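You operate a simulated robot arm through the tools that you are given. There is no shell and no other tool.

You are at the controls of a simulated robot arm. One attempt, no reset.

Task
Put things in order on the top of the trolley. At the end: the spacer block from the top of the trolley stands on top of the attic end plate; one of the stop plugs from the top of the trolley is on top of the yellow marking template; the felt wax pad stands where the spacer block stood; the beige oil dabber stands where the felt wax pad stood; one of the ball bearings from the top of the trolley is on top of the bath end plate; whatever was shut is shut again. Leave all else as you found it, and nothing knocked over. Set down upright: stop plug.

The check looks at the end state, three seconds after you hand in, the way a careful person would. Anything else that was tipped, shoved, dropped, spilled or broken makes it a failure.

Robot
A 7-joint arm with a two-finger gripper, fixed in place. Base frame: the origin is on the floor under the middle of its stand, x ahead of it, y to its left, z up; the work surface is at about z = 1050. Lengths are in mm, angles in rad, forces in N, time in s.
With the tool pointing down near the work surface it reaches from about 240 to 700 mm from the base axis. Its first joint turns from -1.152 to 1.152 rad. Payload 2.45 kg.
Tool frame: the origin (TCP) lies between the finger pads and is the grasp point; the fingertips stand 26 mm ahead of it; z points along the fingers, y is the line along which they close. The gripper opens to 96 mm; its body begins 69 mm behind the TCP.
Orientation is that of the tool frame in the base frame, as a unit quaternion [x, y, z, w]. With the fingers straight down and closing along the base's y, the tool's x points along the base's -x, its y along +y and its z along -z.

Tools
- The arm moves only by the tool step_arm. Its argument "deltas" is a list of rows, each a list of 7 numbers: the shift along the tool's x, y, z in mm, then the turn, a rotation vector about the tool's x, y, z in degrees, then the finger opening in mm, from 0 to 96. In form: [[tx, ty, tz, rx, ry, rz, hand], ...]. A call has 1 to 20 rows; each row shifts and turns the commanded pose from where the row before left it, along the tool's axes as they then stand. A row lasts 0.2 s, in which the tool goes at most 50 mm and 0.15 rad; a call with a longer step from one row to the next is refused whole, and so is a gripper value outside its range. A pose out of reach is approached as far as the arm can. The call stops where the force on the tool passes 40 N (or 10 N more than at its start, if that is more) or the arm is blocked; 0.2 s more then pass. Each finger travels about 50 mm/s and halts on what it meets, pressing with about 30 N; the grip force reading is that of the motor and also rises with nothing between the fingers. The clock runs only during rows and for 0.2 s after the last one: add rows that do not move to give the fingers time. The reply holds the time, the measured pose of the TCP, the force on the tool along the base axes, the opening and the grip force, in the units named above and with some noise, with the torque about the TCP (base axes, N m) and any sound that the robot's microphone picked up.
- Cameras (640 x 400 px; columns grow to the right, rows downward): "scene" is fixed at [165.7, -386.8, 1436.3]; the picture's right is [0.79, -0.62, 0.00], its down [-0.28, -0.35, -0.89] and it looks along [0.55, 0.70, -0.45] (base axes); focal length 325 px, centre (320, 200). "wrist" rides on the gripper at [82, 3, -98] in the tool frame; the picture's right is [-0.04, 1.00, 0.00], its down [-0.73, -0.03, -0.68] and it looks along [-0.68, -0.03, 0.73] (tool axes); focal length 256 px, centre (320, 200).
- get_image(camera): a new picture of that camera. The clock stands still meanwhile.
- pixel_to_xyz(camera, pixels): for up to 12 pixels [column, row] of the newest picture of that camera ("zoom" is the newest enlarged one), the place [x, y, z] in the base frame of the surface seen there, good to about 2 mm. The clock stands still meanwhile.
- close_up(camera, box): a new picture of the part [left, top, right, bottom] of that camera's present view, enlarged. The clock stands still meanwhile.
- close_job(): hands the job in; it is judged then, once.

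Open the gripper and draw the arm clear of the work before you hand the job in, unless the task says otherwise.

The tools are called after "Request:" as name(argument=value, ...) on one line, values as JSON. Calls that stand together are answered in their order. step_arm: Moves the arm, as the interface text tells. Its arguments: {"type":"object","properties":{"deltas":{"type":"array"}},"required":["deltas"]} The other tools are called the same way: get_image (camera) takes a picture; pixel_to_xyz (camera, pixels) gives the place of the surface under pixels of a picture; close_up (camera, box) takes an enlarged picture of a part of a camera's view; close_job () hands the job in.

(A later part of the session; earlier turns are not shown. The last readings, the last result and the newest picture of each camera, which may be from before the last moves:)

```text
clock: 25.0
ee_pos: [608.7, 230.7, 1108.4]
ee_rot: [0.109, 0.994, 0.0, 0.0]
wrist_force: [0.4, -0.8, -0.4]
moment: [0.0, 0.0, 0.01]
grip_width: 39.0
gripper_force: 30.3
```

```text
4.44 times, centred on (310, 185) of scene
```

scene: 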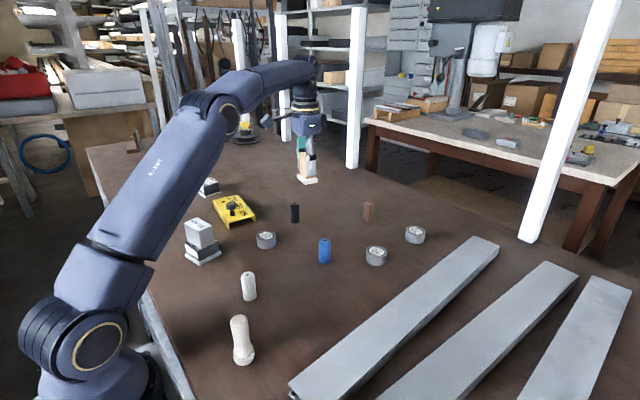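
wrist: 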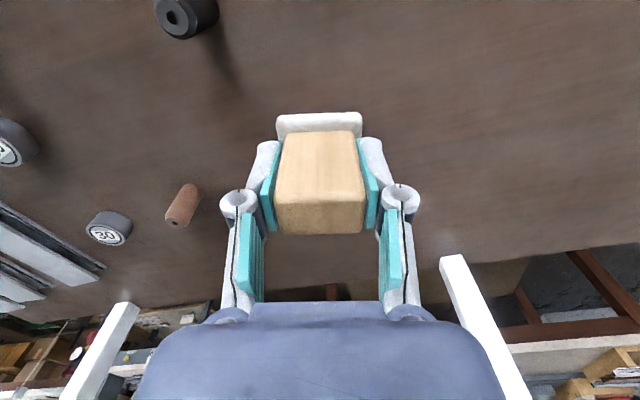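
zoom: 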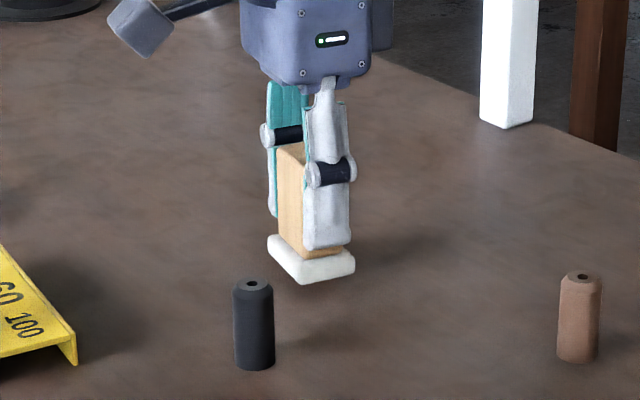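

Position (608.7, 230.7) is right over the spot. I'll lower 8 mm more toward contact at about z 1098.

Request:
step_arm(deltas=[[0, 0, 3, 0, 0, 0, 20], [0, 0, 3, 0, 0, 0, 20], [0, 0, 2, 0, 0, 0, 20], [0, 0, 1, 0, 0, 0, 20], [0, 0, 0, 0, 0, 0, 20]])

```text
clock: 26.2
ee_pos: [608.1, 230.3, 1099.8]
ee_rot: [0.109, 0.994, 0.0, 0.0]
wrist_force: [-0.5, 0.2, 0.5]
moment: [0.04, 0.0, 0.0]
grip_width: 39.3
gripper_force: 29.7
```

No contact yet at z≈1099.5. I'll continue in 0.5 mm steps.

Request:
step_arm(deltas=[[0, 0, 0.5, 0, 0, 0, 20], [0, 0, 0.5, 0, 0, 0, 20], [0, 0, 0.5, 0, 0, 0, 20], [0, 0, 0, 0, 0, 0, 20]])

```text
clock: 27.2
ee_pos: [608.2, 228.9, 1097.8]
ee_rot: [0.108, 0.994, 0.001, 0.001]
wrist_force: [2.5, 1.7, 8.8]
moment: [-0.01, 0.06, -0.01]
grip_width: 38.9
gripper_force: 29.4
```

Contact (fz 8.8 N). I'll ease off slightly and open the fingers to 80.

Request:
step_arm(deltas=[[0, 0, -0.3, 0, 0, 0, 20], [0, 0, 0, 0, 0, 0, 45], [0, 0, 0, 0, 0, 0, 65], [0, 0, 0, 0, 0, 0, 80], [0, 0, 0, 0, 0, 0, 80], [0, 0, 0, 0, 0, 0, 80]])

Request:
get_image(camera="wrist")

Request:
close_up(camera="scene", box=[270, 140, 350, 230])

```text
clock: 28.6
ee_pos: [608.4, 228.2, 1098.5]
ee_rot: [0.109, 0.994, 0.001, 0.0]
wrist_force: [0.0, -1.1, -0.2]
moment: [0.0, -0.01, -0.02]
grip_width: 80.1
gripper_force: 0.1
```

```text
taken
```

wrist: 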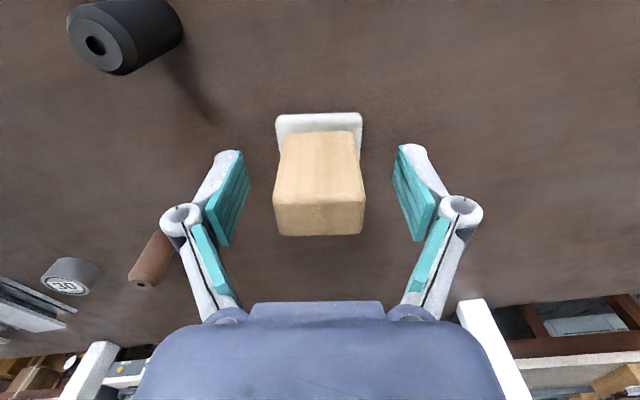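

```text
4.44 times, centred on (310, 185) of scene
```

zoom: 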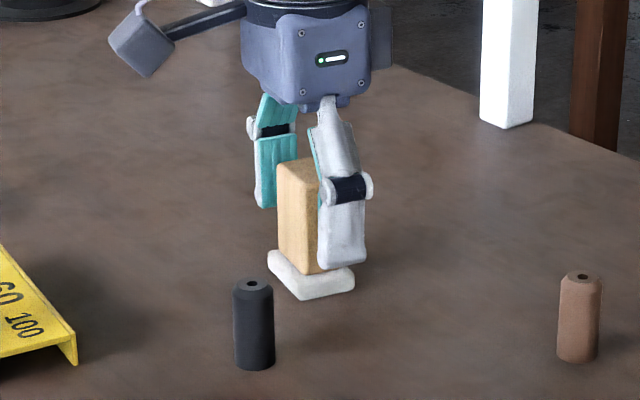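

The pad stands in the spacer's place. I'll rise 72 mm, turn back to 0°, and move to above the dabber near (270, -92).

Request:
step_arm(deltas=[[0, 0, -20, 0, 0, 0, 80], [0, 0, -26, 0, 0, 0, 80], [0, 0, -26, 0, 0, 0, 80], [0, 0, 0, 0, 0, -6.25, 80], [0, 0, 0, 0, 0, -6.25, 80], [33.9, -32.1, -5, 0, 0, 0, 80], [33.9, -32.1, -5, 0, 0, 0, 80], [33.9, -32.1, -5, 0, 0, 0, 80], [33.9, -32.1, -5, 0, 0, 0, 80], [33.9, -32.1, -5, 0, 0, 0, 80], [33.9, -32.1, -5, 0, 0, 0, 80], [33.9, -32.1, -5, 0, 0, 0, 80], [33.9, -32.1, -5, 0, 0, 0, 80], [33.9, -32.1, -5, 0, 0, 0, 80], [33.9, -32.1, -5, 0, 0, 0, 80], [0, 0, 0, 0, 0, 0, 80]])

Request:
get_image(camera="wrist")

Request:
get_image(camera="scene")

```text
clock: 32.0
ee_pos: [268.8, -91.9, 1218.9]
ee_rot: [0.0, 1.0, 0.0, 0.001]
wrist_force: [-0.7, -0.7, 0.7]
moment: [-0.03, 0.0, 0.01]
grip_width: 79.9
gripper_force: 0.1
```

```text
taken
```

wrist: 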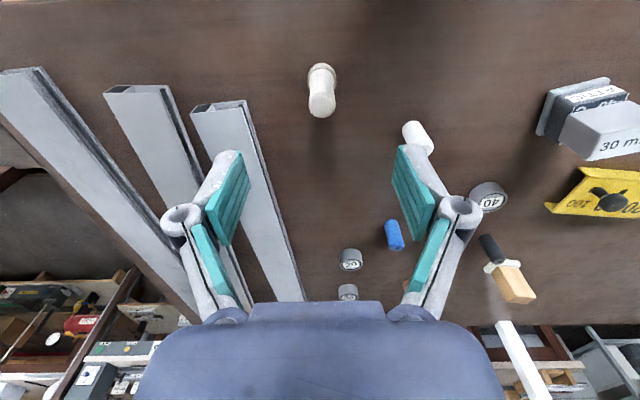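

```text
taken
```

scene: 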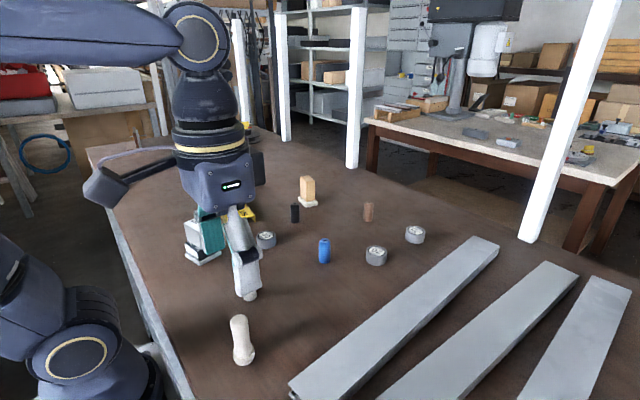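

The dabber is at wrist (321,90). I'll enlarge it and read its axis and radius.

Request:
close_up(camera="wrist", box=[285, 50, 357, 130])

Request:
pixel_to_xyz(camera="wrist", pixels=[[322, 70], [323, 80], [322, 90], [322, 100], [321, 108], [321, 114], [312, 100], [332, 100], [310, 76], [335, 78], [196, 108], [244, 100]])

```text
5.00 times, centred on (321, 90) of wrist
```

zoom: 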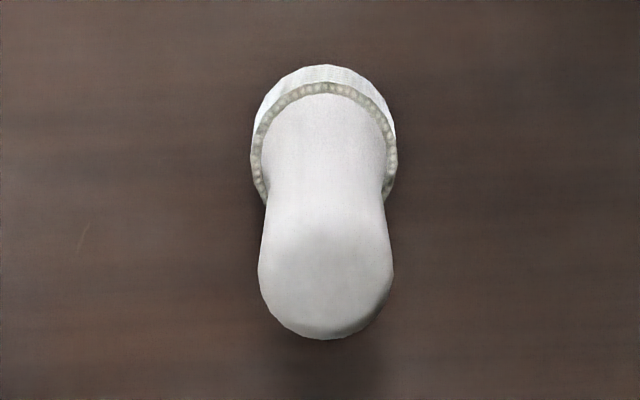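

```text
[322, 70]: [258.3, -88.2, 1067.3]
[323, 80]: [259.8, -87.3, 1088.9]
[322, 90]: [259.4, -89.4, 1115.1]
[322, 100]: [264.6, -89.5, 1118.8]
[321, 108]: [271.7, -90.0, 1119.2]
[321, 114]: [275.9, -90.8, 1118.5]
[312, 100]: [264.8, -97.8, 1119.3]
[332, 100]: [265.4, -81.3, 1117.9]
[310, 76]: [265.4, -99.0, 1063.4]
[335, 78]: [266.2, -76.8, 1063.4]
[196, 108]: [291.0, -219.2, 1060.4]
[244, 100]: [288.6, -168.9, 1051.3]
```

I'll read edge points in the enlarged view to fix the dabber's axis.

Request:
pixel_to_xyz(camera="zoom", pixels=[[262, 280], [390, 280], [325, 333], [325, 230], [266, 200], [384, 200], [254, 140], [393, 140], [323, 70], [323, 90], [325, 180], [325, 280]])

Request:
close_up(camera="scene", box=[210, 305, 274, 370])

Request:
pixel_to_xyz(camera="zoom", pixels=[[252, 110], [352, 100], [305, 62], [260, 180], [362, 180], [275, 240], [368, 225], [268, 300], [394, 280], [330, 368], [300, 90]])

```text
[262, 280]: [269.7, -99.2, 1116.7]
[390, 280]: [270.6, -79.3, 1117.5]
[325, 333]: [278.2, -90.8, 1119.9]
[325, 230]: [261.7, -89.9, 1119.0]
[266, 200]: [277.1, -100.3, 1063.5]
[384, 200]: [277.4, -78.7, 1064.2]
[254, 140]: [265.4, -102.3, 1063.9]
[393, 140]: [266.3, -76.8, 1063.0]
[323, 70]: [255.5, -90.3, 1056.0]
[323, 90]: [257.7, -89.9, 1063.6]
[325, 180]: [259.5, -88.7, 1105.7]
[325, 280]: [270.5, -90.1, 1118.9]
```

```text
6.15 times, centred on (242, 338) of scene
```

zoom: 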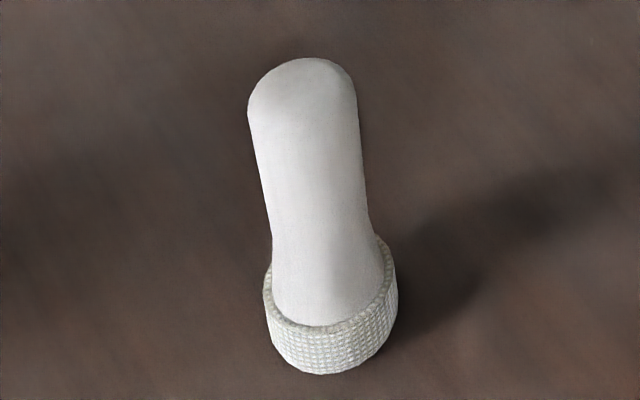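

```text
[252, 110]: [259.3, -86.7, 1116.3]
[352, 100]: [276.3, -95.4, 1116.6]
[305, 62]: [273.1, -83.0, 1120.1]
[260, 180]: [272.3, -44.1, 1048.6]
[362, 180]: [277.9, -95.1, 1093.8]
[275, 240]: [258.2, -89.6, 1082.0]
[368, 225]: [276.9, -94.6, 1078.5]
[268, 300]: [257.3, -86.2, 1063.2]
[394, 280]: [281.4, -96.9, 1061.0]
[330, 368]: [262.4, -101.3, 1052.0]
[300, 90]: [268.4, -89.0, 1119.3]
```

The dabber axis is at (268.7, -89.5), handle radius ≈10, top z 1119. I'll shift 2.5 mm in y, narrow to 60 and descend to z≈1135 to check.

Request:
step_arm(deltas=[[0.5, 2.5, 0, 0, 0, 0, 64], [0, 0, 28, 0, 0, 0, 64], [0, 0, 28, 0, 0, 0, 64], [0, 0, 28, 0, 0, 0, 64], [0, 0, 0, 0, 0, 0, 64], [0, 0, 0, 0, 0, 0, 64]])

Request:
get_image(camera="wrist")

```text
clock: 33.4
ee_pos: [269.1, -89.4, 1135.2]
ee_rot: [-0.001, 1.0, 0.001, 0.0]
wrist_force: [0.4, 0.3, 0.1]
moment: [-0.04, 0.01, 0.03]
grip_width: 64.3
gripper_force: 0.1
```

```text
taken
```

wrist: 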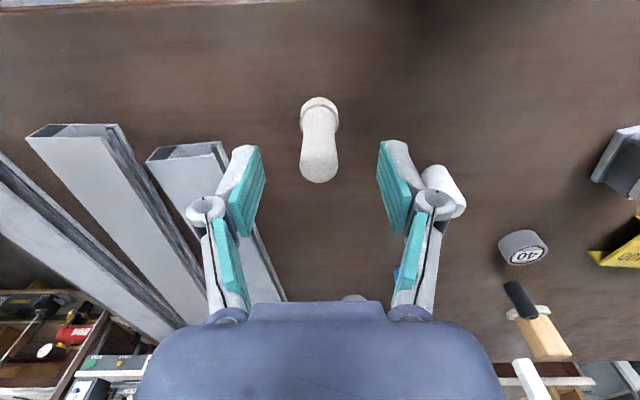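

Centred. I'll descend 35 mm to z≈1100 and close on the handle.

Request:
step_arm(deltas=[[0, 0, 18, 0, 0, 0, 64], [0, 0, 17, 0, 0, 0, 64], [0, 0, 0, 0, 0, 0, 64], [0, 0, 0, 0, 0, 0, 44], [0, 0, 0, 0, 0, 0, 24], [0, 0, 0, 0, 0, 0, 8], [0, 0, 0, 0, 0, 0, 8], [0, 0, 0, 0, 0, 0, 8]])

Request:
get_image(camera="wrist")

```text
clock: 35.2
ee_pos: [269.6, -87.8, 1101.1]
ee_rot: [-0.001, 1.0, 0.0, 0.0]
wrist_force: [0.4, 0.2, 0.7]
moment: [0.0, -0.02, 0.01]
grip_width: 22.3
gripper_force: 30.0
```

```text
taken
```

wrist: 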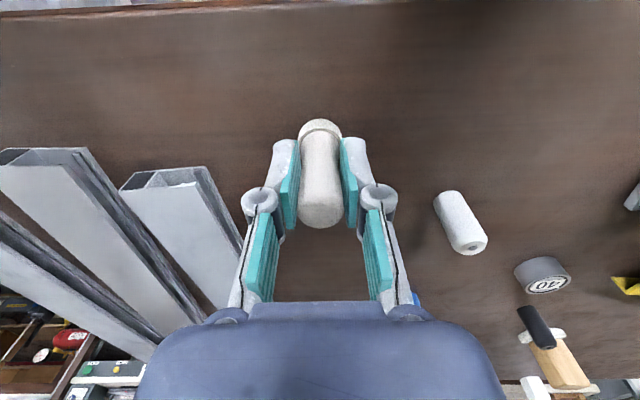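

Gripped at 22 mm. I'll lift 45 mm and carry it to the pad's old place (409, -70).

Request:
step_arm(deltas=[[0, 0, -15, 0, 0, 0, 8], [0, 0, -30, 0, 0, 0, 8], [-35, 4.8, 0, 0, 0, 0, 8], [-35, 4.8, 0, 0, 0, 0, 8], [-35, 4.7, 0, 0, 0, 0, 8], [-35, 4.7, 0, 0, 0, 0, 8], [0, 0, 15, 0, 0, 0, 8], [0, 0, 15, 0, 0, 0, 8], [0, 0, 0, 0, 0, 0, 8], [0, 0, 0, 0, 0, 0, 8]])

Request:
get_image(camera="wrist")

Request:
close_up(camera="scene", box=[260, 220, 380, 320])

```text
clock: 37.4
ee_pos: [408.4, -71.7, 1114.9]
ee_rot: [0.0, 1.0, -0.001, 0.0]
wrist_force: [-0.4, -0.8, -0.2]
moment: [-0.01, 0.0, -0.02]
grip_width: 22.4
gripper_force: 30.4
```

```text
taken
```

wrist: 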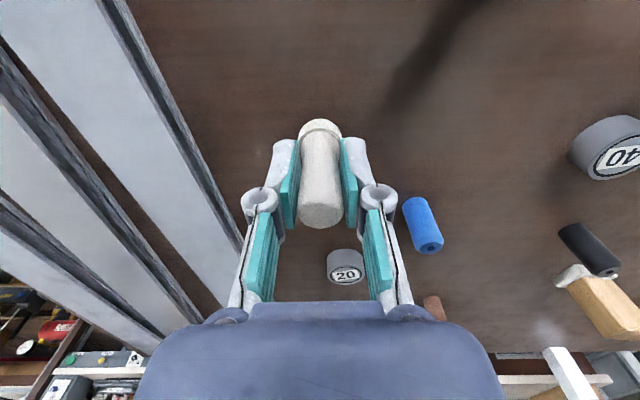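

```text
4.00 times, centred on (320, 270) of scene
```

zoom: 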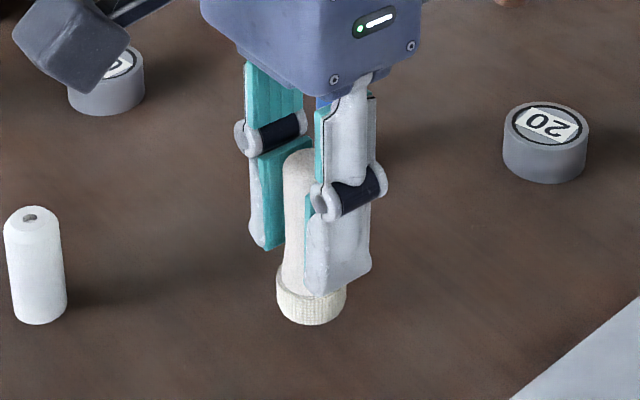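

On position within 2 mm. I'll add a 1 mm correction and lower toward contact at about z 1100.5.

Request:
step_arm(deltas=[[-0.7, 1, 4, 0, 0, 0, 8], [0, 0, 4, 0, 0, 0, 8], [0, 0, 3, 0, 0, 0, 8], [0, 0, 1.5, 0, 0, 0, 8], [0, 0, 0, 0, 0, 0, 8]])

```text
clock: 38.6
ee_pos: [408.8, -68.6, 1102.9]
ee_rot: [0.0, 1.0, 0.0, 0.0]
wrist_force: [0.1, 0.1, -0.3]
moment: [0.0, 0.01, 0.0]
grip_width: 22.4
gripper_force: 30.1
```

No contact yet at z≈1103. Continuing in small steps.

Request:
step_arm(deltas=[[0, 0, 0.7, 0, 0, 0, 8], [0, 0, 0.7, 0, 0, 0, 8], [0, 0, 0.5, 0, 0, 0, 8], [0, 0, 0, 0, 0, 0, 8]])

```text
clock: 39.6
ee_pos: [409.6, -71.2, 1100.6]
ee_rot: [0.0, 1.0, 0.0, 0.0]
wrist_force: [-0.2, -0.6, -0.8]
moment: [-0.04, -0.03, -0.01]
grip_width: 22.2
gripper_force: 29.7
```

Still no contact force. Two more 0.5 mm steps.

Request:
step_arm(deltas=[[0, 0, 0.5, 0, 0, 0, 8], [0, 0, 0.5, 0, 0, 0, 8], [0, 0, 0, 0, 0, 0, 8]])

```text
clock: 40.4
ee_pos: [409.8, -69.2, 1099.9]
ee_rot: [0.001, 1.0, 0.0, 0.0]
wrist_force: [-0.5, -0.4, 2.4]
moment: [0.02, 0.04, 0.01]
grip_width: 22.2
gripper_force: 30.2
```

First touch (fz 2.4). One more 0.4 mm step to confirm.

Request:
step_arm(deltas=[[0, 0, 0.4, 0, 0, 0, 8], [0, 0, 0, 0, 0, 0, 8]])

```text
clock: 41.0
ee_pos: [409.7, -70.0, 1099.4]
ee_rot: [-0.001, 1.0, 0.0, 0.001]
wrist_force: [-1.5, -0.7, 8.8]
moment: [-0.04, 0.11, -0.03]
grip_width: 22.4
gripper_force: 29.9
```

Contact confirmed (fz 8.8). I'll ease off 0.3 mm and open to 64.

Request:
step_arm(deltas=[[0, 0, -0.3, 0, 0, 0, 8], [0, 0, 0, 0, 0, 0, 28], [0, 0, 0, 0, 0, 0, 46], [0, 0, 0, 0, 0, 0, 64], [0, 0, 0, 0, 0, 0, 64], [0, 0, 0, 0, 0, 0, 64]])

Request:
get_image(camera="wrist")

Request:
close_up(camera="scene", box=[260, 220, 380, 320])

```text
clock: 42.4
ee_pos: [410.3, -69.3, 1100.5]
ee_rot: [0.0, 1.0, 0.0, -0.001]
wrist_force: [-1.1, -0.2, 0.5]
moment: [0.01, -0.02, 0.02]
grip_width: 64.1
gripper_force: 0.2
```

```text
taken
```

wrist: 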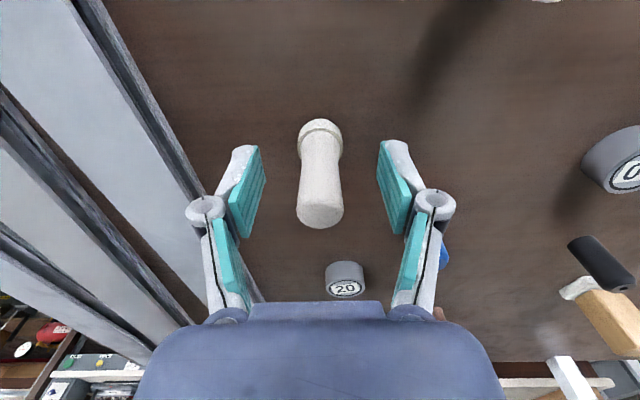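

```text
4.00 times, centred on (320, 270) of scene
```

zoom: 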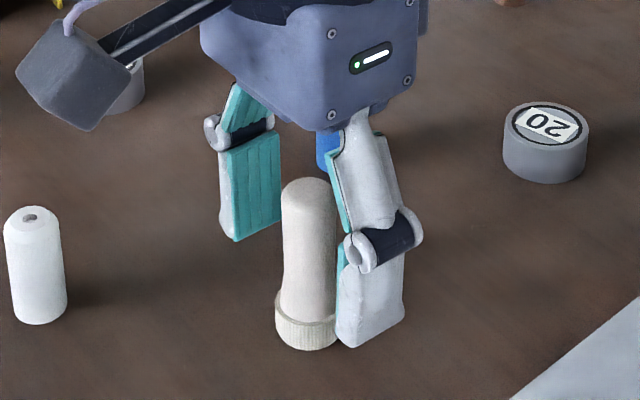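

The dabber stands in the pad's old place. I'll rise 90 mm and move above the "40" bearing near (429, 131).

Request:
step_arm(deltas=[[0, 0, -20, 0, 0, 0, 64], [0, 0, -35, 0, 0, 0, 64], [0, 0, -35, 0, 0, 0, 80], [-3.9, 40.1, 0, 0, 0, 0, 80], [-3.9, 40.1, 0, 0, 0, 0, 80], [-3.9, 40.1, 0, 0, 0, 0, 80], [-3.9, 40.1, 0, 0, 0, 0, 80], [-3.9, 40.1, 0, 0, 0, 0, 80], [0, 0, 0, 0, 0, 0, 80], [0, 0, 0, 0, 0, 0, 80]])

Request:
get_image(camera="wrist")

Request:
get_image(camera="scene")

```text
clock: 44.6
ee_pos: [428.8, 130.9, 1190.9]
ee_rot: [0.0, 1.0, 0.001, -0.001]
wrist_force: [0.3, 0.1, 0.1]
moment: [0.01, 0.01, -0.01]
grip_width: 80.1
gripper_force: 0.0
```

```text
taken
```

wrist: 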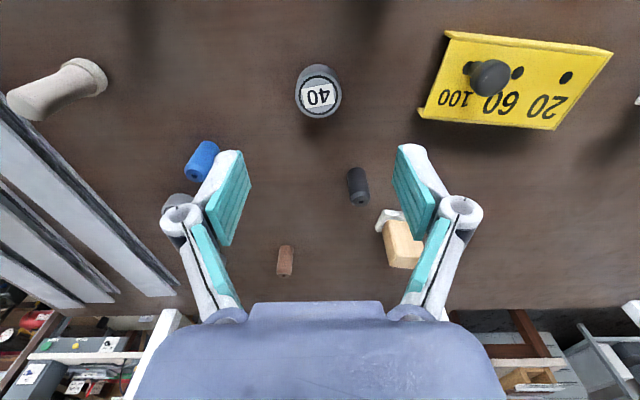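

```text
taken
```

scene: 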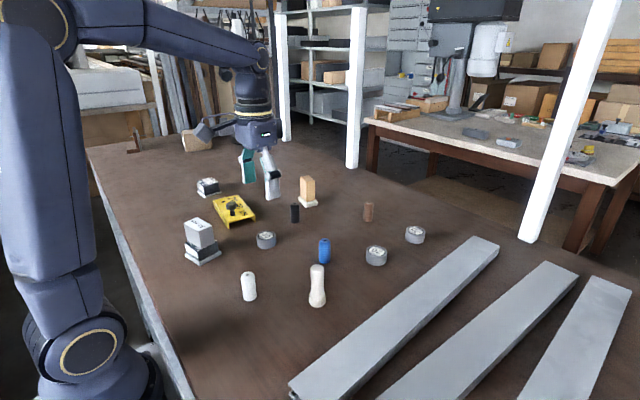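

The bearing "40" is at wrist (318,92). I'll enlarge and measure its centre and radius.

Request:
close_up(camera="wrist", box=[278, 50, 358, 130])

Request:
pixel_to_xyz(camera="zoom", pixels=[[215, 200], [415, 215], [320, 130], [320, 320], [320, 230], [230, 160], [400, 150], [320, 85]])

Request:
close_up(camera="scene", box=[250, 222, 282, 254])

```text
5.00 times, centred on (318, 90) of wrist
```

zoom: 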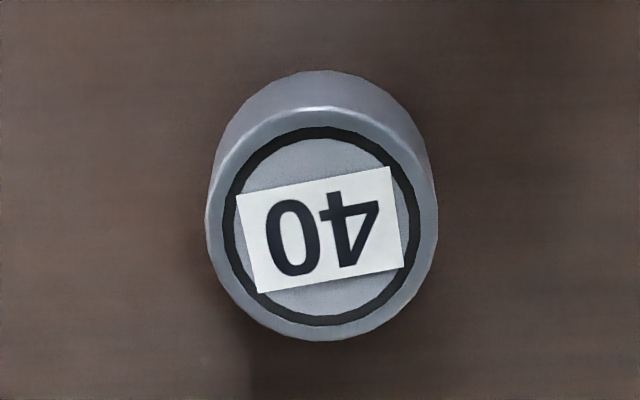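

```text
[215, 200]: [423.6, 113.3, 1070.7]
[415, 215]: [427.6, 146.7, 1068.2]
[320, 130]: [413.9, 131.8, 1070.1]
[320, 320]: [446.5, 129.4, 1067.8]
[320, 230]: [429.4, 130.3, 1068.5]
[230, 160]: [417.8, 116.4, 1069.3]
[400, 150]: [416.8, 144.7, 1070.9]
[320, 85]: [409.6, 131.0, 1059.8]
```

```text
12.50 times, centred on (266, 238) of scene
```

zoom: 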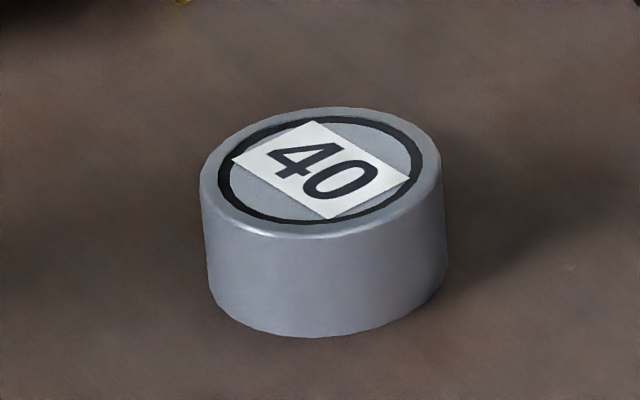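

Bearing centre (429, 130.7), diameter ≈38, top z 1069. I'll descend to z≈1095 first to check, then on.

Request:
step_arm(deltas=[[0, 0, 25, 0, 0, 0, 80], [0, 0, 25, 0, 0, 0, 80], [0, 0, 25, 0, 0, 0, 80], [0, 0, 20, 0, 0, 0, 80], [0, 0, 0, 0, 0, 0, 80], [0, 0, 0, 0, 0, 0, 80]])

Request:
get_image(camera="wrist")

Request:
get_image(camera="scene")

```text
clock: 46.0
ee_pos: [429.3, 131.4, 1094.4]
ee_rot: [0.001, 1.0, 0.0, 0.0]
wrist_force: [1.2, 0.9, -0.5]
moment: [-0.02, -0.01, -0.03]
grip_width: 79.9
gripper_force: 0.2
```

```text
taken
```

wrist: 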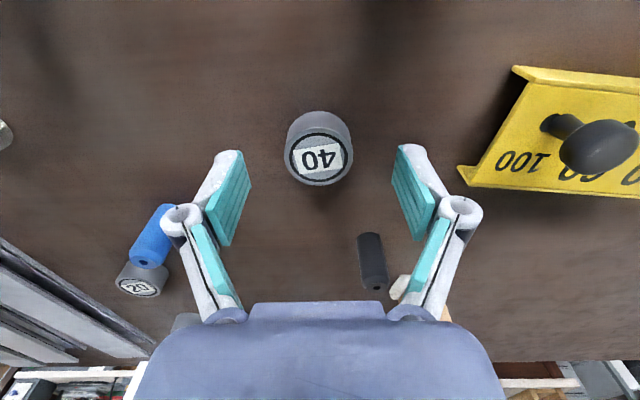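

```text
taken
```

scene: 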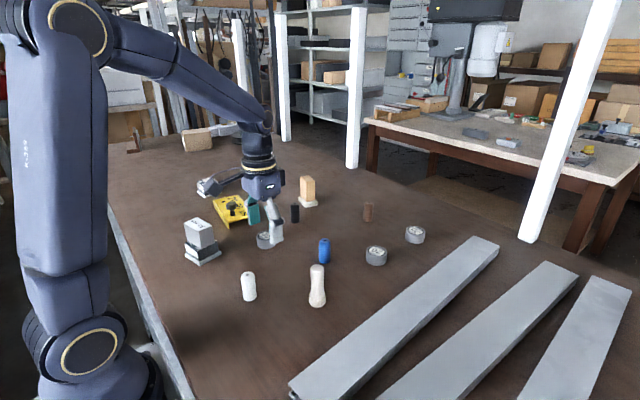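

Well aligned. I'll go down 15 mm more to z≈1079 and close on the bearing.

Request:
step_arm(deltas=[[0, 0, 8, 0, 0, 0, 80], [0, 0, 8, 0, 0, 0, 80], [0, 0, 0, 0, 0, 0, 80], [0, 0, 0, 0, 0, 0, 60], [0, 0, 0, 0, 0, 0, 40], [0, 0, 0, 0, 0, 0, 22], [0, 0, 0, 0, 0, 0, 22], [0, 0, 0, 0, 0, 0, 22]])

Request:
get_image(camera="wrist")

```text
clock: 47.8
ee_pos: [428.9, 130.9, 1078.5]
ee_rot: [0.0, 1.0, -0.001, 0.0]
wrist_force: [-0.8, 0.1, 0.5]
moment: [0.01, -0.03, -0.04]
grip_width: 38.6
gripper_force: 30.2
```

```text
taken
```

wrist: 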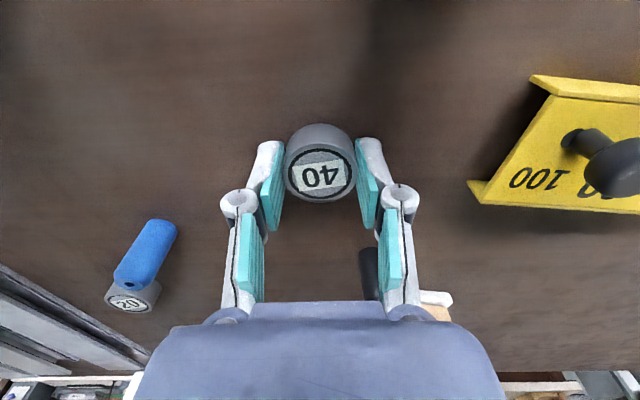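

Bearing gripped at 38.6 mm. I'll lift 88 mm and carry it along y to above the BATH plate at (429.5, 450).

Request:
step_arm(deltas=[[0, 0, -14, 0, 0, 0, 22], [0, 0, -37, 0, 0, 0, 22], [0, 0, -37, 0, 0, 0, 22], [0, 45.6, 0, 0, 0, 0, 22], [0, 45.6, 0, 0, 0, 0, 22], [0, 45.6, 0, 0, 0, 0, 22], [0, 45.6, 0, 0, 0, 0, 22], [0, 45.6, 0, 0, 0, 0, 22], [0, 45.6, 0, 0, 0, 0, 22], [-0.6, 45.4, 0, 0, 0, 0, 22], [0, 0, 0, 0, 0, 0, 22], [0, 0, 0, 0, 0, 0, 22]])

Request:
get_image(camera="wrist")

Request:
get_image(camera="scene")

```text
clock: 50.4
ee_pos: [428.5, 450.0, 1167.6]
ee_rot: [0.0, 1.0, -0.002, 0.0]
wrist_force: [-0.8, -0.3, -0.8]
moment: [0.02, -0.02, 0.01]
grip_width: 38.7
gripper_force: 30.6
```

```text
taken
```

wrist: 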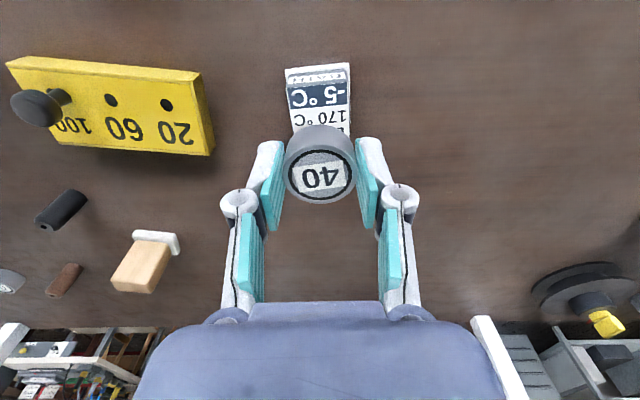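

```text
taken
```

scene: 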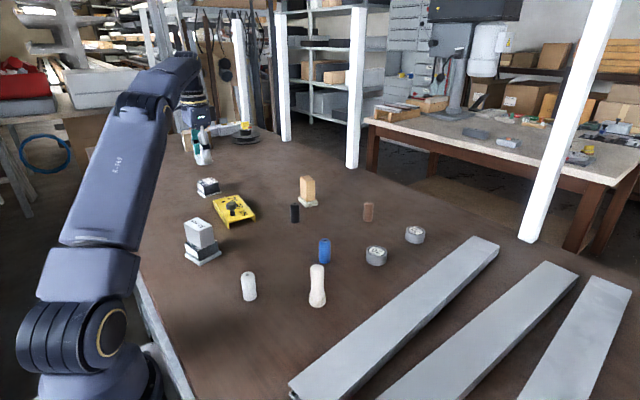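

BATH lies below, centred at col ≈319. I'll lower to about z 1117 (contact expected ≈1111.7) and check.

Request:
step_arm(deltas=[[-0.5, 0, 17, 0, 0, 0, 22], [0, 0, 17, 0, 0, 0, 22], [0, 0, 15, 0, 0, 0, 22], [0, 0, 0, 0, 0, 0, 22], [0, 0, 0, 0, 0, 0, 22]])

Request:
get_image(camera="wrist")

Request:
close_up(camera="scene", box=[176, 145, 240, 205])

```text
clock: 51.6
ee_pos: [429.9, 449.9, 1118.1]
ee_rot: [0.0, 1.0, 0.0, 0.0]
wrist_force: [0.1, -0.8, -0.9]
moment: [0.02, 0.0, 0.02]
grip_width: 38.6
gripper_force: 29.7
```

```text
taken
```

wrist: 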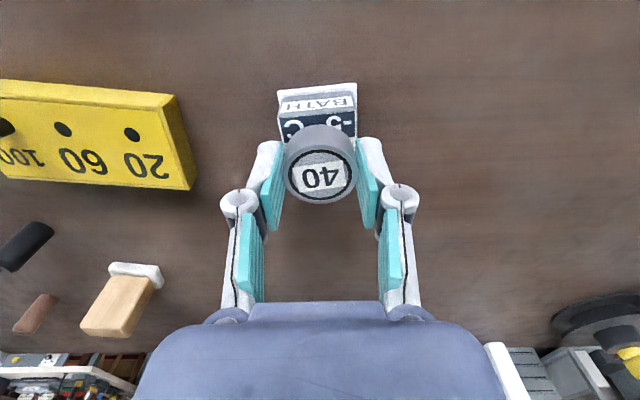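

```text
6.67 times, centred on (208, 175) of scene
```

zoom: 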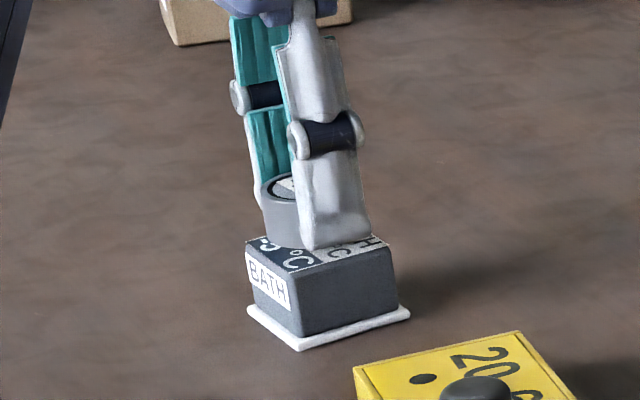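

Centred above the BATH plate. Lowering by 5 mm in small steps.

Request:
step_arm(deltas=[[0, 0, 1.5, 0, 0, 0, 22], [0, 0, 1.5, 0, 0, 0, 22], [0, 0, 1, 0, 0, 0, 22], [0, 0, 0.7, 0, 0, 0, 22], [0, 0, 0, 0, 0, 0, 22]])

```text
clock: 52.8
ee_pos: [431.4, 449.8, 1113.6]
ee_rot: [0.0, 1.0, 0.0, 0.0]
wrist_force: [-0.5, -0.7, -0.9]
moment: [0.02, 0.03, 0.0]
grip_width: 38.5
gripper_force: 30.0
```

No contact yet. Continuing in 0.5 mm steps.

Request:
step_arm(deltas=[[0, 0, 0.5, 0, 0, 0, 22], [0, 0, 0.5, 0, 0, 0, 22], [0, 0, 0.5, 0, 0, 0, 22], [0, 0, 0, 0, 0, 0, 22]])

```text
clock: 53.8
ee_pos: [430.3, 450.8, 1112.5]
ee_rot: [0.0, 1.0, 0.0, -0.001]
wrist_force: [0.1, -0.2, -0.8]
moment: [-0.03, 0.01, 0.02]
grip_width: 38.6
gripper_force: 29.9
```

Still free. Two more 0.5 mm steps.

Request:
step_arm(deltas=[[0, 0, 0.5, 0, 0, 0, 22], [0, 0, 0.5, 0, 0, 0, 22], [0, 0, 0, 0, 0, 0, 22]])

```text
clock: 54.6
ee_pos: [430.2, 449.2, 1112.2]
ee_rot: [-0.001, 1.0, 0.001, 0.001]
wrist_force: [0.0, -0.6, 6.3]
moment: [-0.02, 0.0, -0.02]
grip_width: 38.5
gripper_force: 29.9
```

Contact (fz 6.3). I'll release to about 70 mm opening.

Request:
step_arm(deltas=[[0, 0, -0.2, 0, 0, 0, 22], [0, 0, 0, 0, 0, 0, 44], [0, 0, 0, 0, 0, 0, 60], [0, 0, 0, 0, 0, 0, 76], [0, 0, 0, 0, 0, 0, 76], [0, 0, 0, 0, 0, 0, 76]])

Request:
get_image(camera="wrist")

Request:
close_up(camera="scene", box=[176, 145, 240, 205])

```text
clock: 56.0
ee_pos: [431.0, 450.5, 1111.7]
ee_rot: [-0.001, 1.0, 0.0, 0.0]
wrist_force: [0.6, 0.2, -0.2]
moment: [0.01, -0.02, 0.0]
grip_width: 76.2
gripper_force: 0.0
```

```text
taken
```

wrist: 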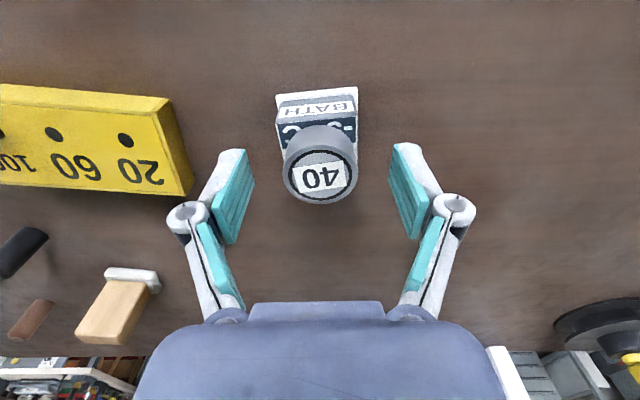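

```text
6.67 times, centred on (208, 175) of scene
```

zoom: 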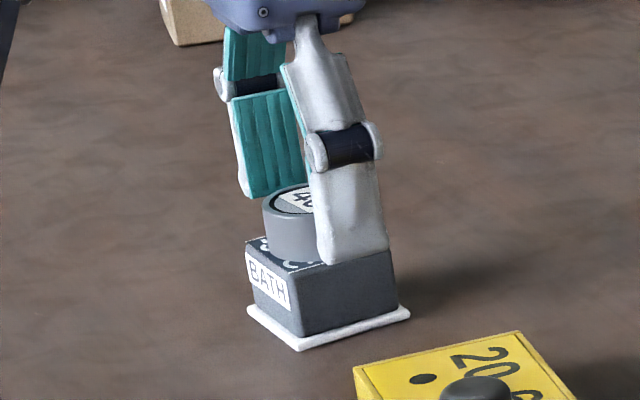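

The bearing stands on the BATH plate. I'll rise 80 mm and go over the template at about (430, 315) to look at its surface from above.

Request:
step_arm(deltas=[[0, 0, -15, 0, 0, 0, 76], [0, 0, -32, 0, 0, 0, 76], [0, 0, -32, 0, 0, 0, 76], [0, -45, 0, 0, 0, 0, 76], [0, -45, 0, 0, 0, 0, 76], [0, -45, 0, 0, 0, 0, 76], [0, 0, 0, 0, 0, 0, 76], [0, 0, 0, 0, 0, 0, 76]])

Request:
get_image(camera="wrist")

Request:
close_up(camera="scene", box=[180, 160, 330, 270])

```text
clock: 57.8
ee_pos: [431.4, 314.3, 1190.4]
ee_rot: [0.0, 1.0, 0.0, 0.001]
wrist_force: [-0.4, 0.2, 0.7]
moment: [-0.02, 0.01, 0.01]
grip_width: 75.9
gripper_force: 0.1
```

```text
taken
```

wrist: 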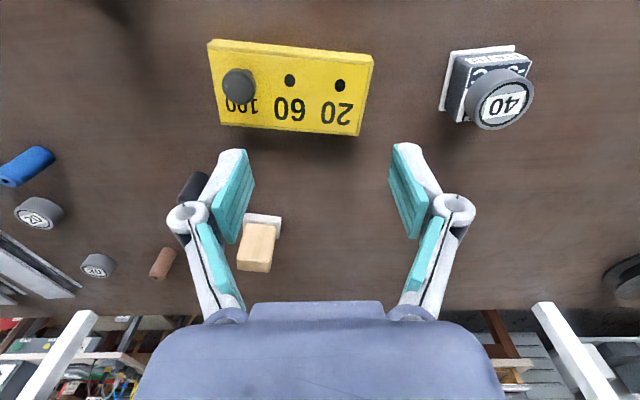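

```text
3.64 times, centred on (255, 215) of scene
```

zoom: 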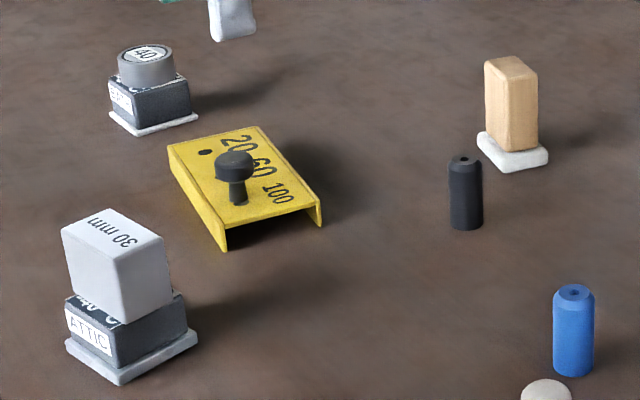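

All placed things look right. I'll measure the template's top from this wrist view, near pixels (240-365, 55-130).

Request:
close_up(camera="wrist", box=[200, 30, 390, 145])

Request:
pixel_to_xyz(camera="wrist", pixels=[[290, 80], [340, 85], [313, 108], [335, 108], [312, 85], [355, 130], [368, 70], [225, 122], [238, 85], [320, 60], [320, 128]])

```text
3.37 times, centred on (295, 88) of wrist
```

zoom: 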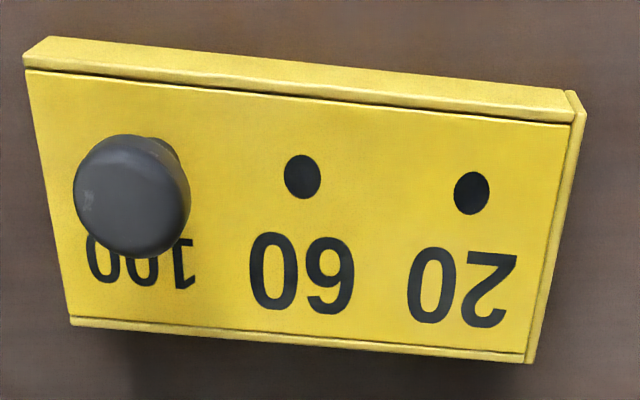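

```text
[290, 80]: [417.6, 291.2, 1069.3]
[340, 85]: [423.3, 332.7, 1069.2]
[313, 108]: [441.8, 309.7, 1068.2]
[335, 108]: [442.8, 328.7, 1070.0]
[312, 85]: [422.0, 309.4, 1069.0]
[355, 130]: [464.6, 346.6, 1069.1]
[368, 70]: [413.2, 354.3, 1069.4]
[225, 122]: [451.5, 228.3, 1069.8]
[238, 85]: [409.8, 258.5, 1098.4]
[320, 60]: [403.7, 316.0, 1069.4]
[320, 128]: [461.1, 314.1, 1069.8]
```

There's flat free space at (438, 318), clear of both holes (418,291), (423,333) and the knob (410,257). Now to the black plug near (526, 170).

Request:
step_arm(deltas=[[-23.7, -36.1, 0, 0, 0, 0, 76], [-23.7, -36.1, 0, 0, 0, 0, 76], [-23.7, -36.1, 0, 0, 0, 0, 76], [-23.7, -36.1, 0, 0, 0, 0, 76], [0, 0, 0, 0, 0, 0, 64], [0, 0, 0, 0, 0, 0, 64]])

Request:
get_image(camera="wrist")

Request:
close_up(camera="scene", box=[278, 196, 310, 228])

Request:
pixel_to_xyz(camera="zoom", pixels=[[320, 100], [240, 180], [390, 180], [300, 200], [300, 300], [320, 250]])

```text
clock: 59.2
ee_pos: [525.8, 171.1, 1190.5]
ee_rot: [0.0, 1.0, 0.001, 0.0]
wrist_force: [-0.9, 0.4, -0.4]
moment: [0.03, 0.0, -0.01]
grip_width: 64.1
gripper_force: 0.0
```

```text
taken
```

wrist: 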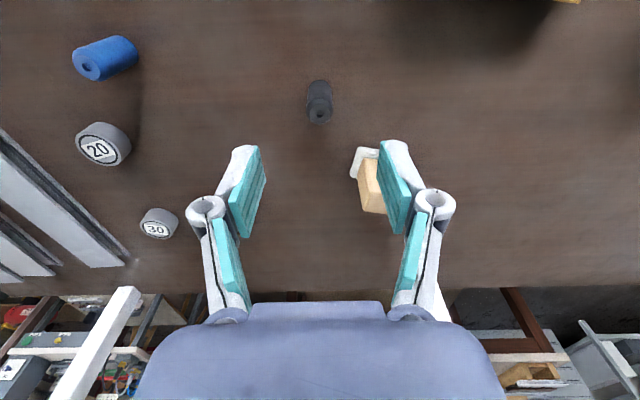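

```text
12.50 times, centred on (294, 212) of scene
```

zoom: 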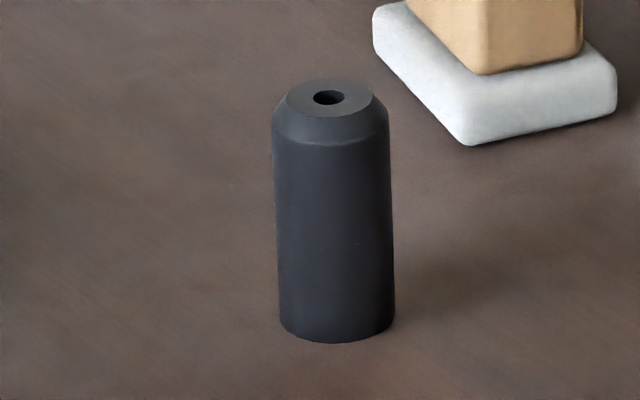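

```text
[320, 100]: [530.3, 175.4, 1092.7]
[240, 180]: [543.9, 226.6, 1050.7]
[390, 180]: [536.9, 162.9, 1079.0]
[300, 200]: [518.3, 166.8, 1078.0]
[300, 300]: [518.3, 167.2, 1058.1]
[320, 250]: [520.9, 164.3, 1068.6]
```

I'll enlarge the plug at wrist (319,102) and read its top and sides.

Request:
close_up(camera="wrist", box=[295, 75, 343, 130])

Request:
pixel_to_xyz(camera="wrist", pixels=[[319, 85], [319, 100], [309, 95], [330, 95], [319, 112], [319, 123], [311, 118], [327, 118]])

```text
7.27 times, centred on (319, 102) of wrist
```

zoom: 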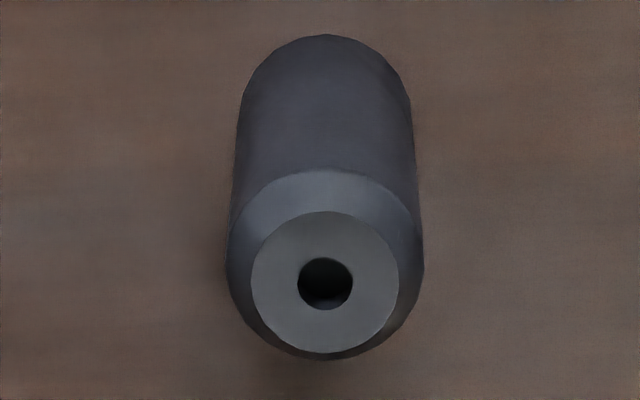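

```text
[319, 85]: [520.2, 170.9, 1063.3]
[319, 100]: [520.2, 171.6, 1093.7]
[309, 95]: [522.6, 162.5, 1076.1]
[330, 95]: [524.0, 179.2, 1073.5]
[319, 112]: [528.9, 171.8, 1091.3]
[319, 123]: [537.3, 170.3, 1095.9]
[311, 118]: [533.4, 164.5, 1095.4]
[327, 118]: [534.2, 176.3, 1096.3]
```

Reading more points from the enlarged view to fix the plug's axis.

Request:
pixel_to_xyz(camera="zoom", pixels=[[325, 225], [325, 340], [262, 285], [390, 285], [232, 230], [418, 230], [325, 120], [325, 60], [242, 120], [408, 120]])

```text
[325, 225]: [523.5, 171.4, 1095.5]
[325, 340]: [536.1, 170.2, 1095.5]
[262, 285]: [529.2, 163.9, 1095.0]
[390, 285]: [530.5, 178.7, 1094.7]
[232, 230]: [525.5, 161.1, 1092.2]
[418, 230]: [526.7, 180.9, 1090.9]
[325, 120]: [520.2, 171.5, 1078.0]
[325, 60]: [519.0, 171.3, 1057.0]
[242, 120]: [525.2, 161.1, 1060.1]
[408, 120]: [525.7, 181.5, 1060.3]
```

Plug axis (529.5, 171.2), diameter ≈20, height 45. I'll align and descend to z≈1105, then check.

Request:
step_arm(deltas=[[-3.6, 0.5, 0, 0, 0, 0, 64], [0, 0, 28, 0, 0, 0, 64], [0, 0, 28, 0, 0, 0, 64], [0, 0, 28, 0, 0, 0, 64], [0, 0, 0, 0, 0, 0, 64], [0, 0, 0, 0, 0, 0, 64]])

Request:
get_image(camera="wrist")

Request:
close_up(camera="scene", box=[250, 140, 350, 240])

```text
clock: 60.6
ee_pos: [529.3, 171.5, 1105.5]
ee_rot: [0.0, 1.0, 0.001, 0.0]
wrist_force: [-0.4, -0.6, 0.2]
moment: [0.0, -0.03, 0.0]
grip_width: 64.0
gripper_force: 0.0
```

```text
taken
```

wrist: 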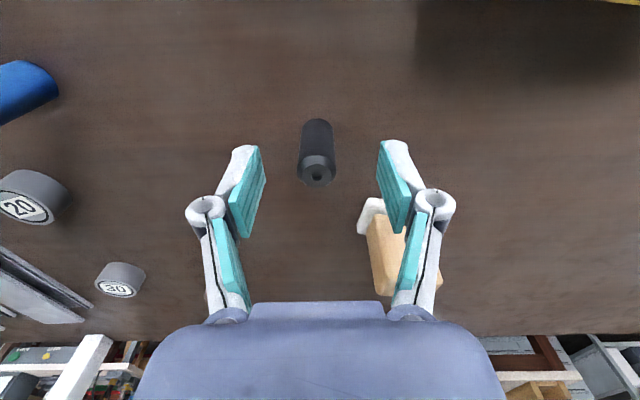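

```text
4.00 times, centred on (300, 190) of scene
```

zoom: 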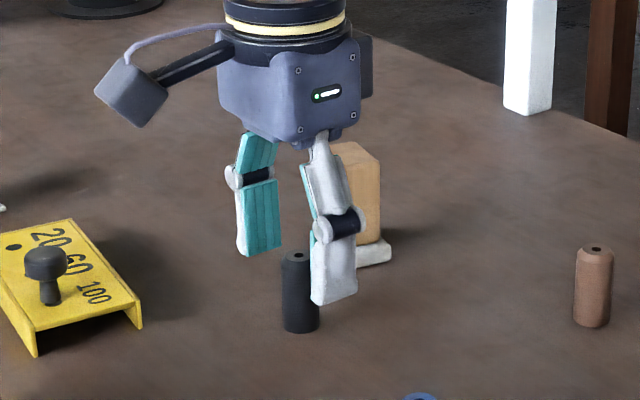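

The plug is about 4 px left of the finger midpoint (317 vs 321). I'll verify with a measurement before the final approach.

Request:
pixel_to_xyz(camera="wrist", pixels=[[317, 172], [302, 172], [332, 172], [317, 150], [299, 150], [335, 150], [317, 184], [317, 130]])

```text
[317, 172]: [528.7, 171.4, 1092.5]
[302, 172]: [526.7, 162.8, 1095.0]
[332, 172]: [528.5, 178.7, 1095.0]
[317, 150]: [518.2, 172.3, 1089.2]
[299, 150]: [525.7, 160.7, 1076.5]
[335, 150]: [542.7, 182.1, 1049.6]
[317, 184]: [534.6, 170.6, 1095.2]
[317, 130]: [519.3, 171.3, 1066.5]
```

The plug centre is y≈170.8, so I'll shift -1.2 mm, descend 22 mm and close.

Request:
step_arm(deltas=[[0, -1.2, 11, 0, 0, 0, 64], [0, 0, 11, 0, 0, 0, 64], [0, 0, 0, 0, 0, 0, 64], [0, 0, 0, 0, 0, 0, 44], [0, 0, 0, 0, 0, 0, 26], [0, 0, 0, 0, 0, 0, 10], [0, 0, 0, 0, 0, 0, 6], [0, 0, 0, 0, 0, 0, 6], [0, 0, 0, 0, 0, 0, 6]])

Request:
get_image(camera="wrist")

```text
clock: 62.6
ee_pos: [528.3, 170.5, 1084.3]
ee_rot: [0.0, 1.0, 0.0, 0.0]
wrist_force: [-0.7, 0.2, 0.3]
moment: [0.0, 0.02, -0.02]
grip_width: 20.4
gripper_force: 30.2
```

```text
taken
```

wrist: 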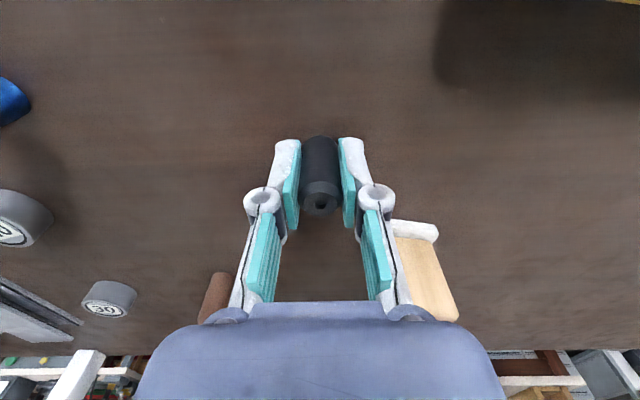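

Gripped at 20.4 mm. I'll lift 70 mm and carry it to above the template at (438, 318).

Request:
step_arm(deltas=[[0, 0, -15, 0, 0, 0, 6], [0, 0, -28, 0, 0, 0, 6], [0, 0, -27, 0, 0, 0, 6], [22.8, 36.95, 0, 0, 0, 0, 6], [22.8, 36.95, 0, 0, 0, 0, 6], [22.8, 36.95, 0, 0, 0, 0, 6], [22.8, 36.95, 0, 0, 0, 0, 6], [0, 0, 0, 0, 0, 0, 6], [0, 0, 0, 0, 0, 0, 6]])

Request:
get_image(camera="wrist")

Request:
close_up(camera="scene", box=[180, 130, 290, 240])

```text
clock: 64.6
ee_pos: [437.1, 318.4, 1154.3]
ee_rot: [0.0, 1.0, 0.001, -0.001]
wrist_force: [0.0, 0.0, -0.3]
moment: [0.02, 0.02, 0.02]
grip_width: 20.0
gripper_force: 30.4
```

```text
taken
```

wrist: 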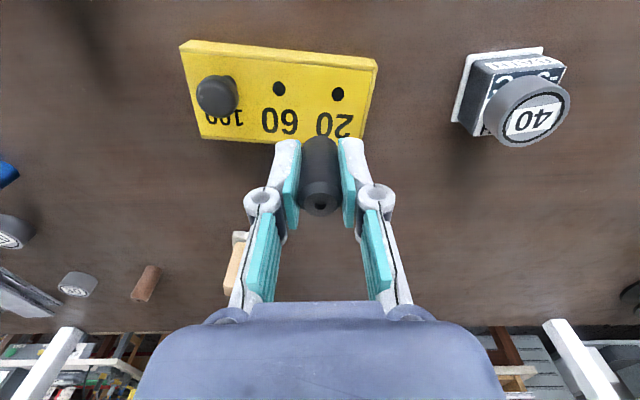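

```text
3.64 times, centred on (235, 185) of scene
```

zoom: 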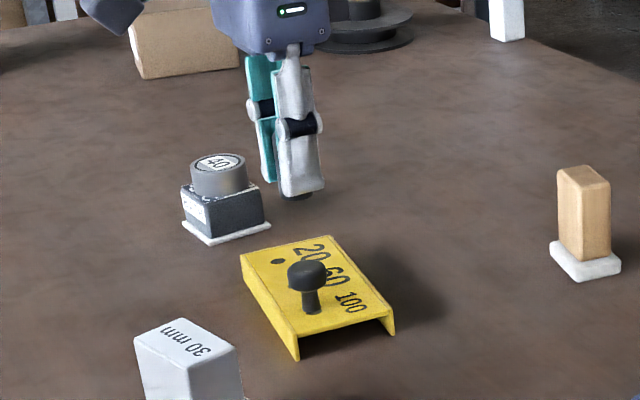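

Over the spot. I'll descend 44 mm to about 6 mm above the surface and look.

Request:
step_arm(deltas=[[0, 0, 15, 0, 0, 0, 6], [0, 0, 15, 0, 0, 0, 6], [0, 0, 14, 0, 0, 0, 6], [0, 0, 0, 0, 0, 0, 6], [0, 0, 0, 0, 0, 0, 6]])

Request:
get_image(camera="wrist")

Request:
close_up(camera="scene", box=[200, 165, 270, 235])

```text
clock: 65.8
ee_pos: [436.6, 318.3, 1110.7]
ee_rot: [0.0, 1.0, 0.0, 0.0]
wrist_force: [0.4, -0.8, -1.1]
moment: [0.02, -0.01, -0.02]
grip_width: 20.4
gripper_force: 30.2
```

```text
taken
```

wrist: 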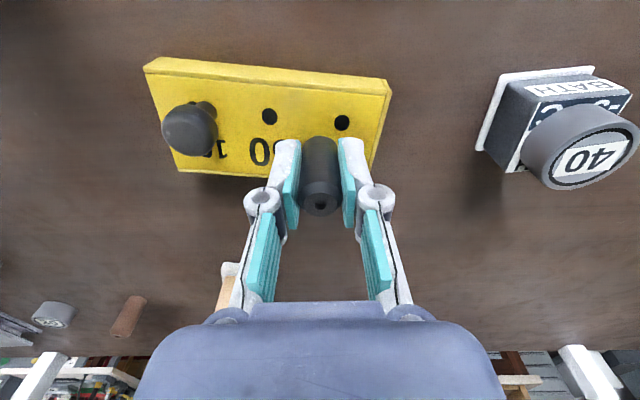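

```text
5.71 times, centred on (235, 200) of scene
```

zoom: 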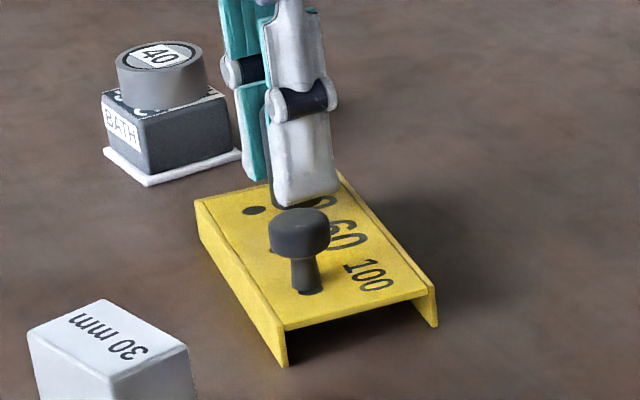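

Good position. Lowering 5 mm in small steps.

Request:
step_arm(deltas=[[0, 0, 2, 0, 0, 0, 6], [0, 0, 1.5, 0, 0, 0, 6], [0, 0, 1, 0, 0, 0, 6], [0, 0, 0.7, 0, 0, 0, 6], [0, 0, 0, 0, 0, 0, 6]])

```text
clock: 67.0
ee_pos: [438.2, 318.3, 1104.7]
ee_rot: [0.0, 1.0, 0.0, 0.0]
wrist_force: [0.7, 0.4, -0.9]
moment: [0.03, 0.0, -0.01]
grip_width: 20.2
gripper_force: 30.7
```

No contact yet. Continuing in 0.5 mm steps.

Request:
step_arm(deltas=[[0, 0, 0.5, 0, 0, 0, 6], [0, 0, 0.5, 0, 0, 0, 6], [0, 0, 0.5, 0, 0, 0, 6], [0, 0, 0, 0, 0, 0, 6]])

```text
clock: 68.0
ee_pos: [438.0, 318.7, 1102.9]
ee_rot: [0.0, 1.0, 0.0, 0.0]
wrist_force: [0.0, 0.2, 2.1]
moment: [0.03, 0.03, -0.01]
grip_width: 20.0
gripper_force: 29.9
```

First touch perhaps (fz 2.1). One more 0.4 mm step to confirm.

Request:
step_arm(deltas=[[0, 0, 0.4, 0, 0, 0, 6], [0, 0, 0, 0, 0, 0, 6]])

```text
clock: 68.6
ee_pos: [437.6, 318.8, 1103.3]
ee_rot: [-0.001, 1.0, 0.001, 0.001]
wrist_force: [0.2, -1.4, 10.4]
moment: [-0.01, 0.0, 0.0]
grip_width: 20.2
gripper_force: 29.9
```

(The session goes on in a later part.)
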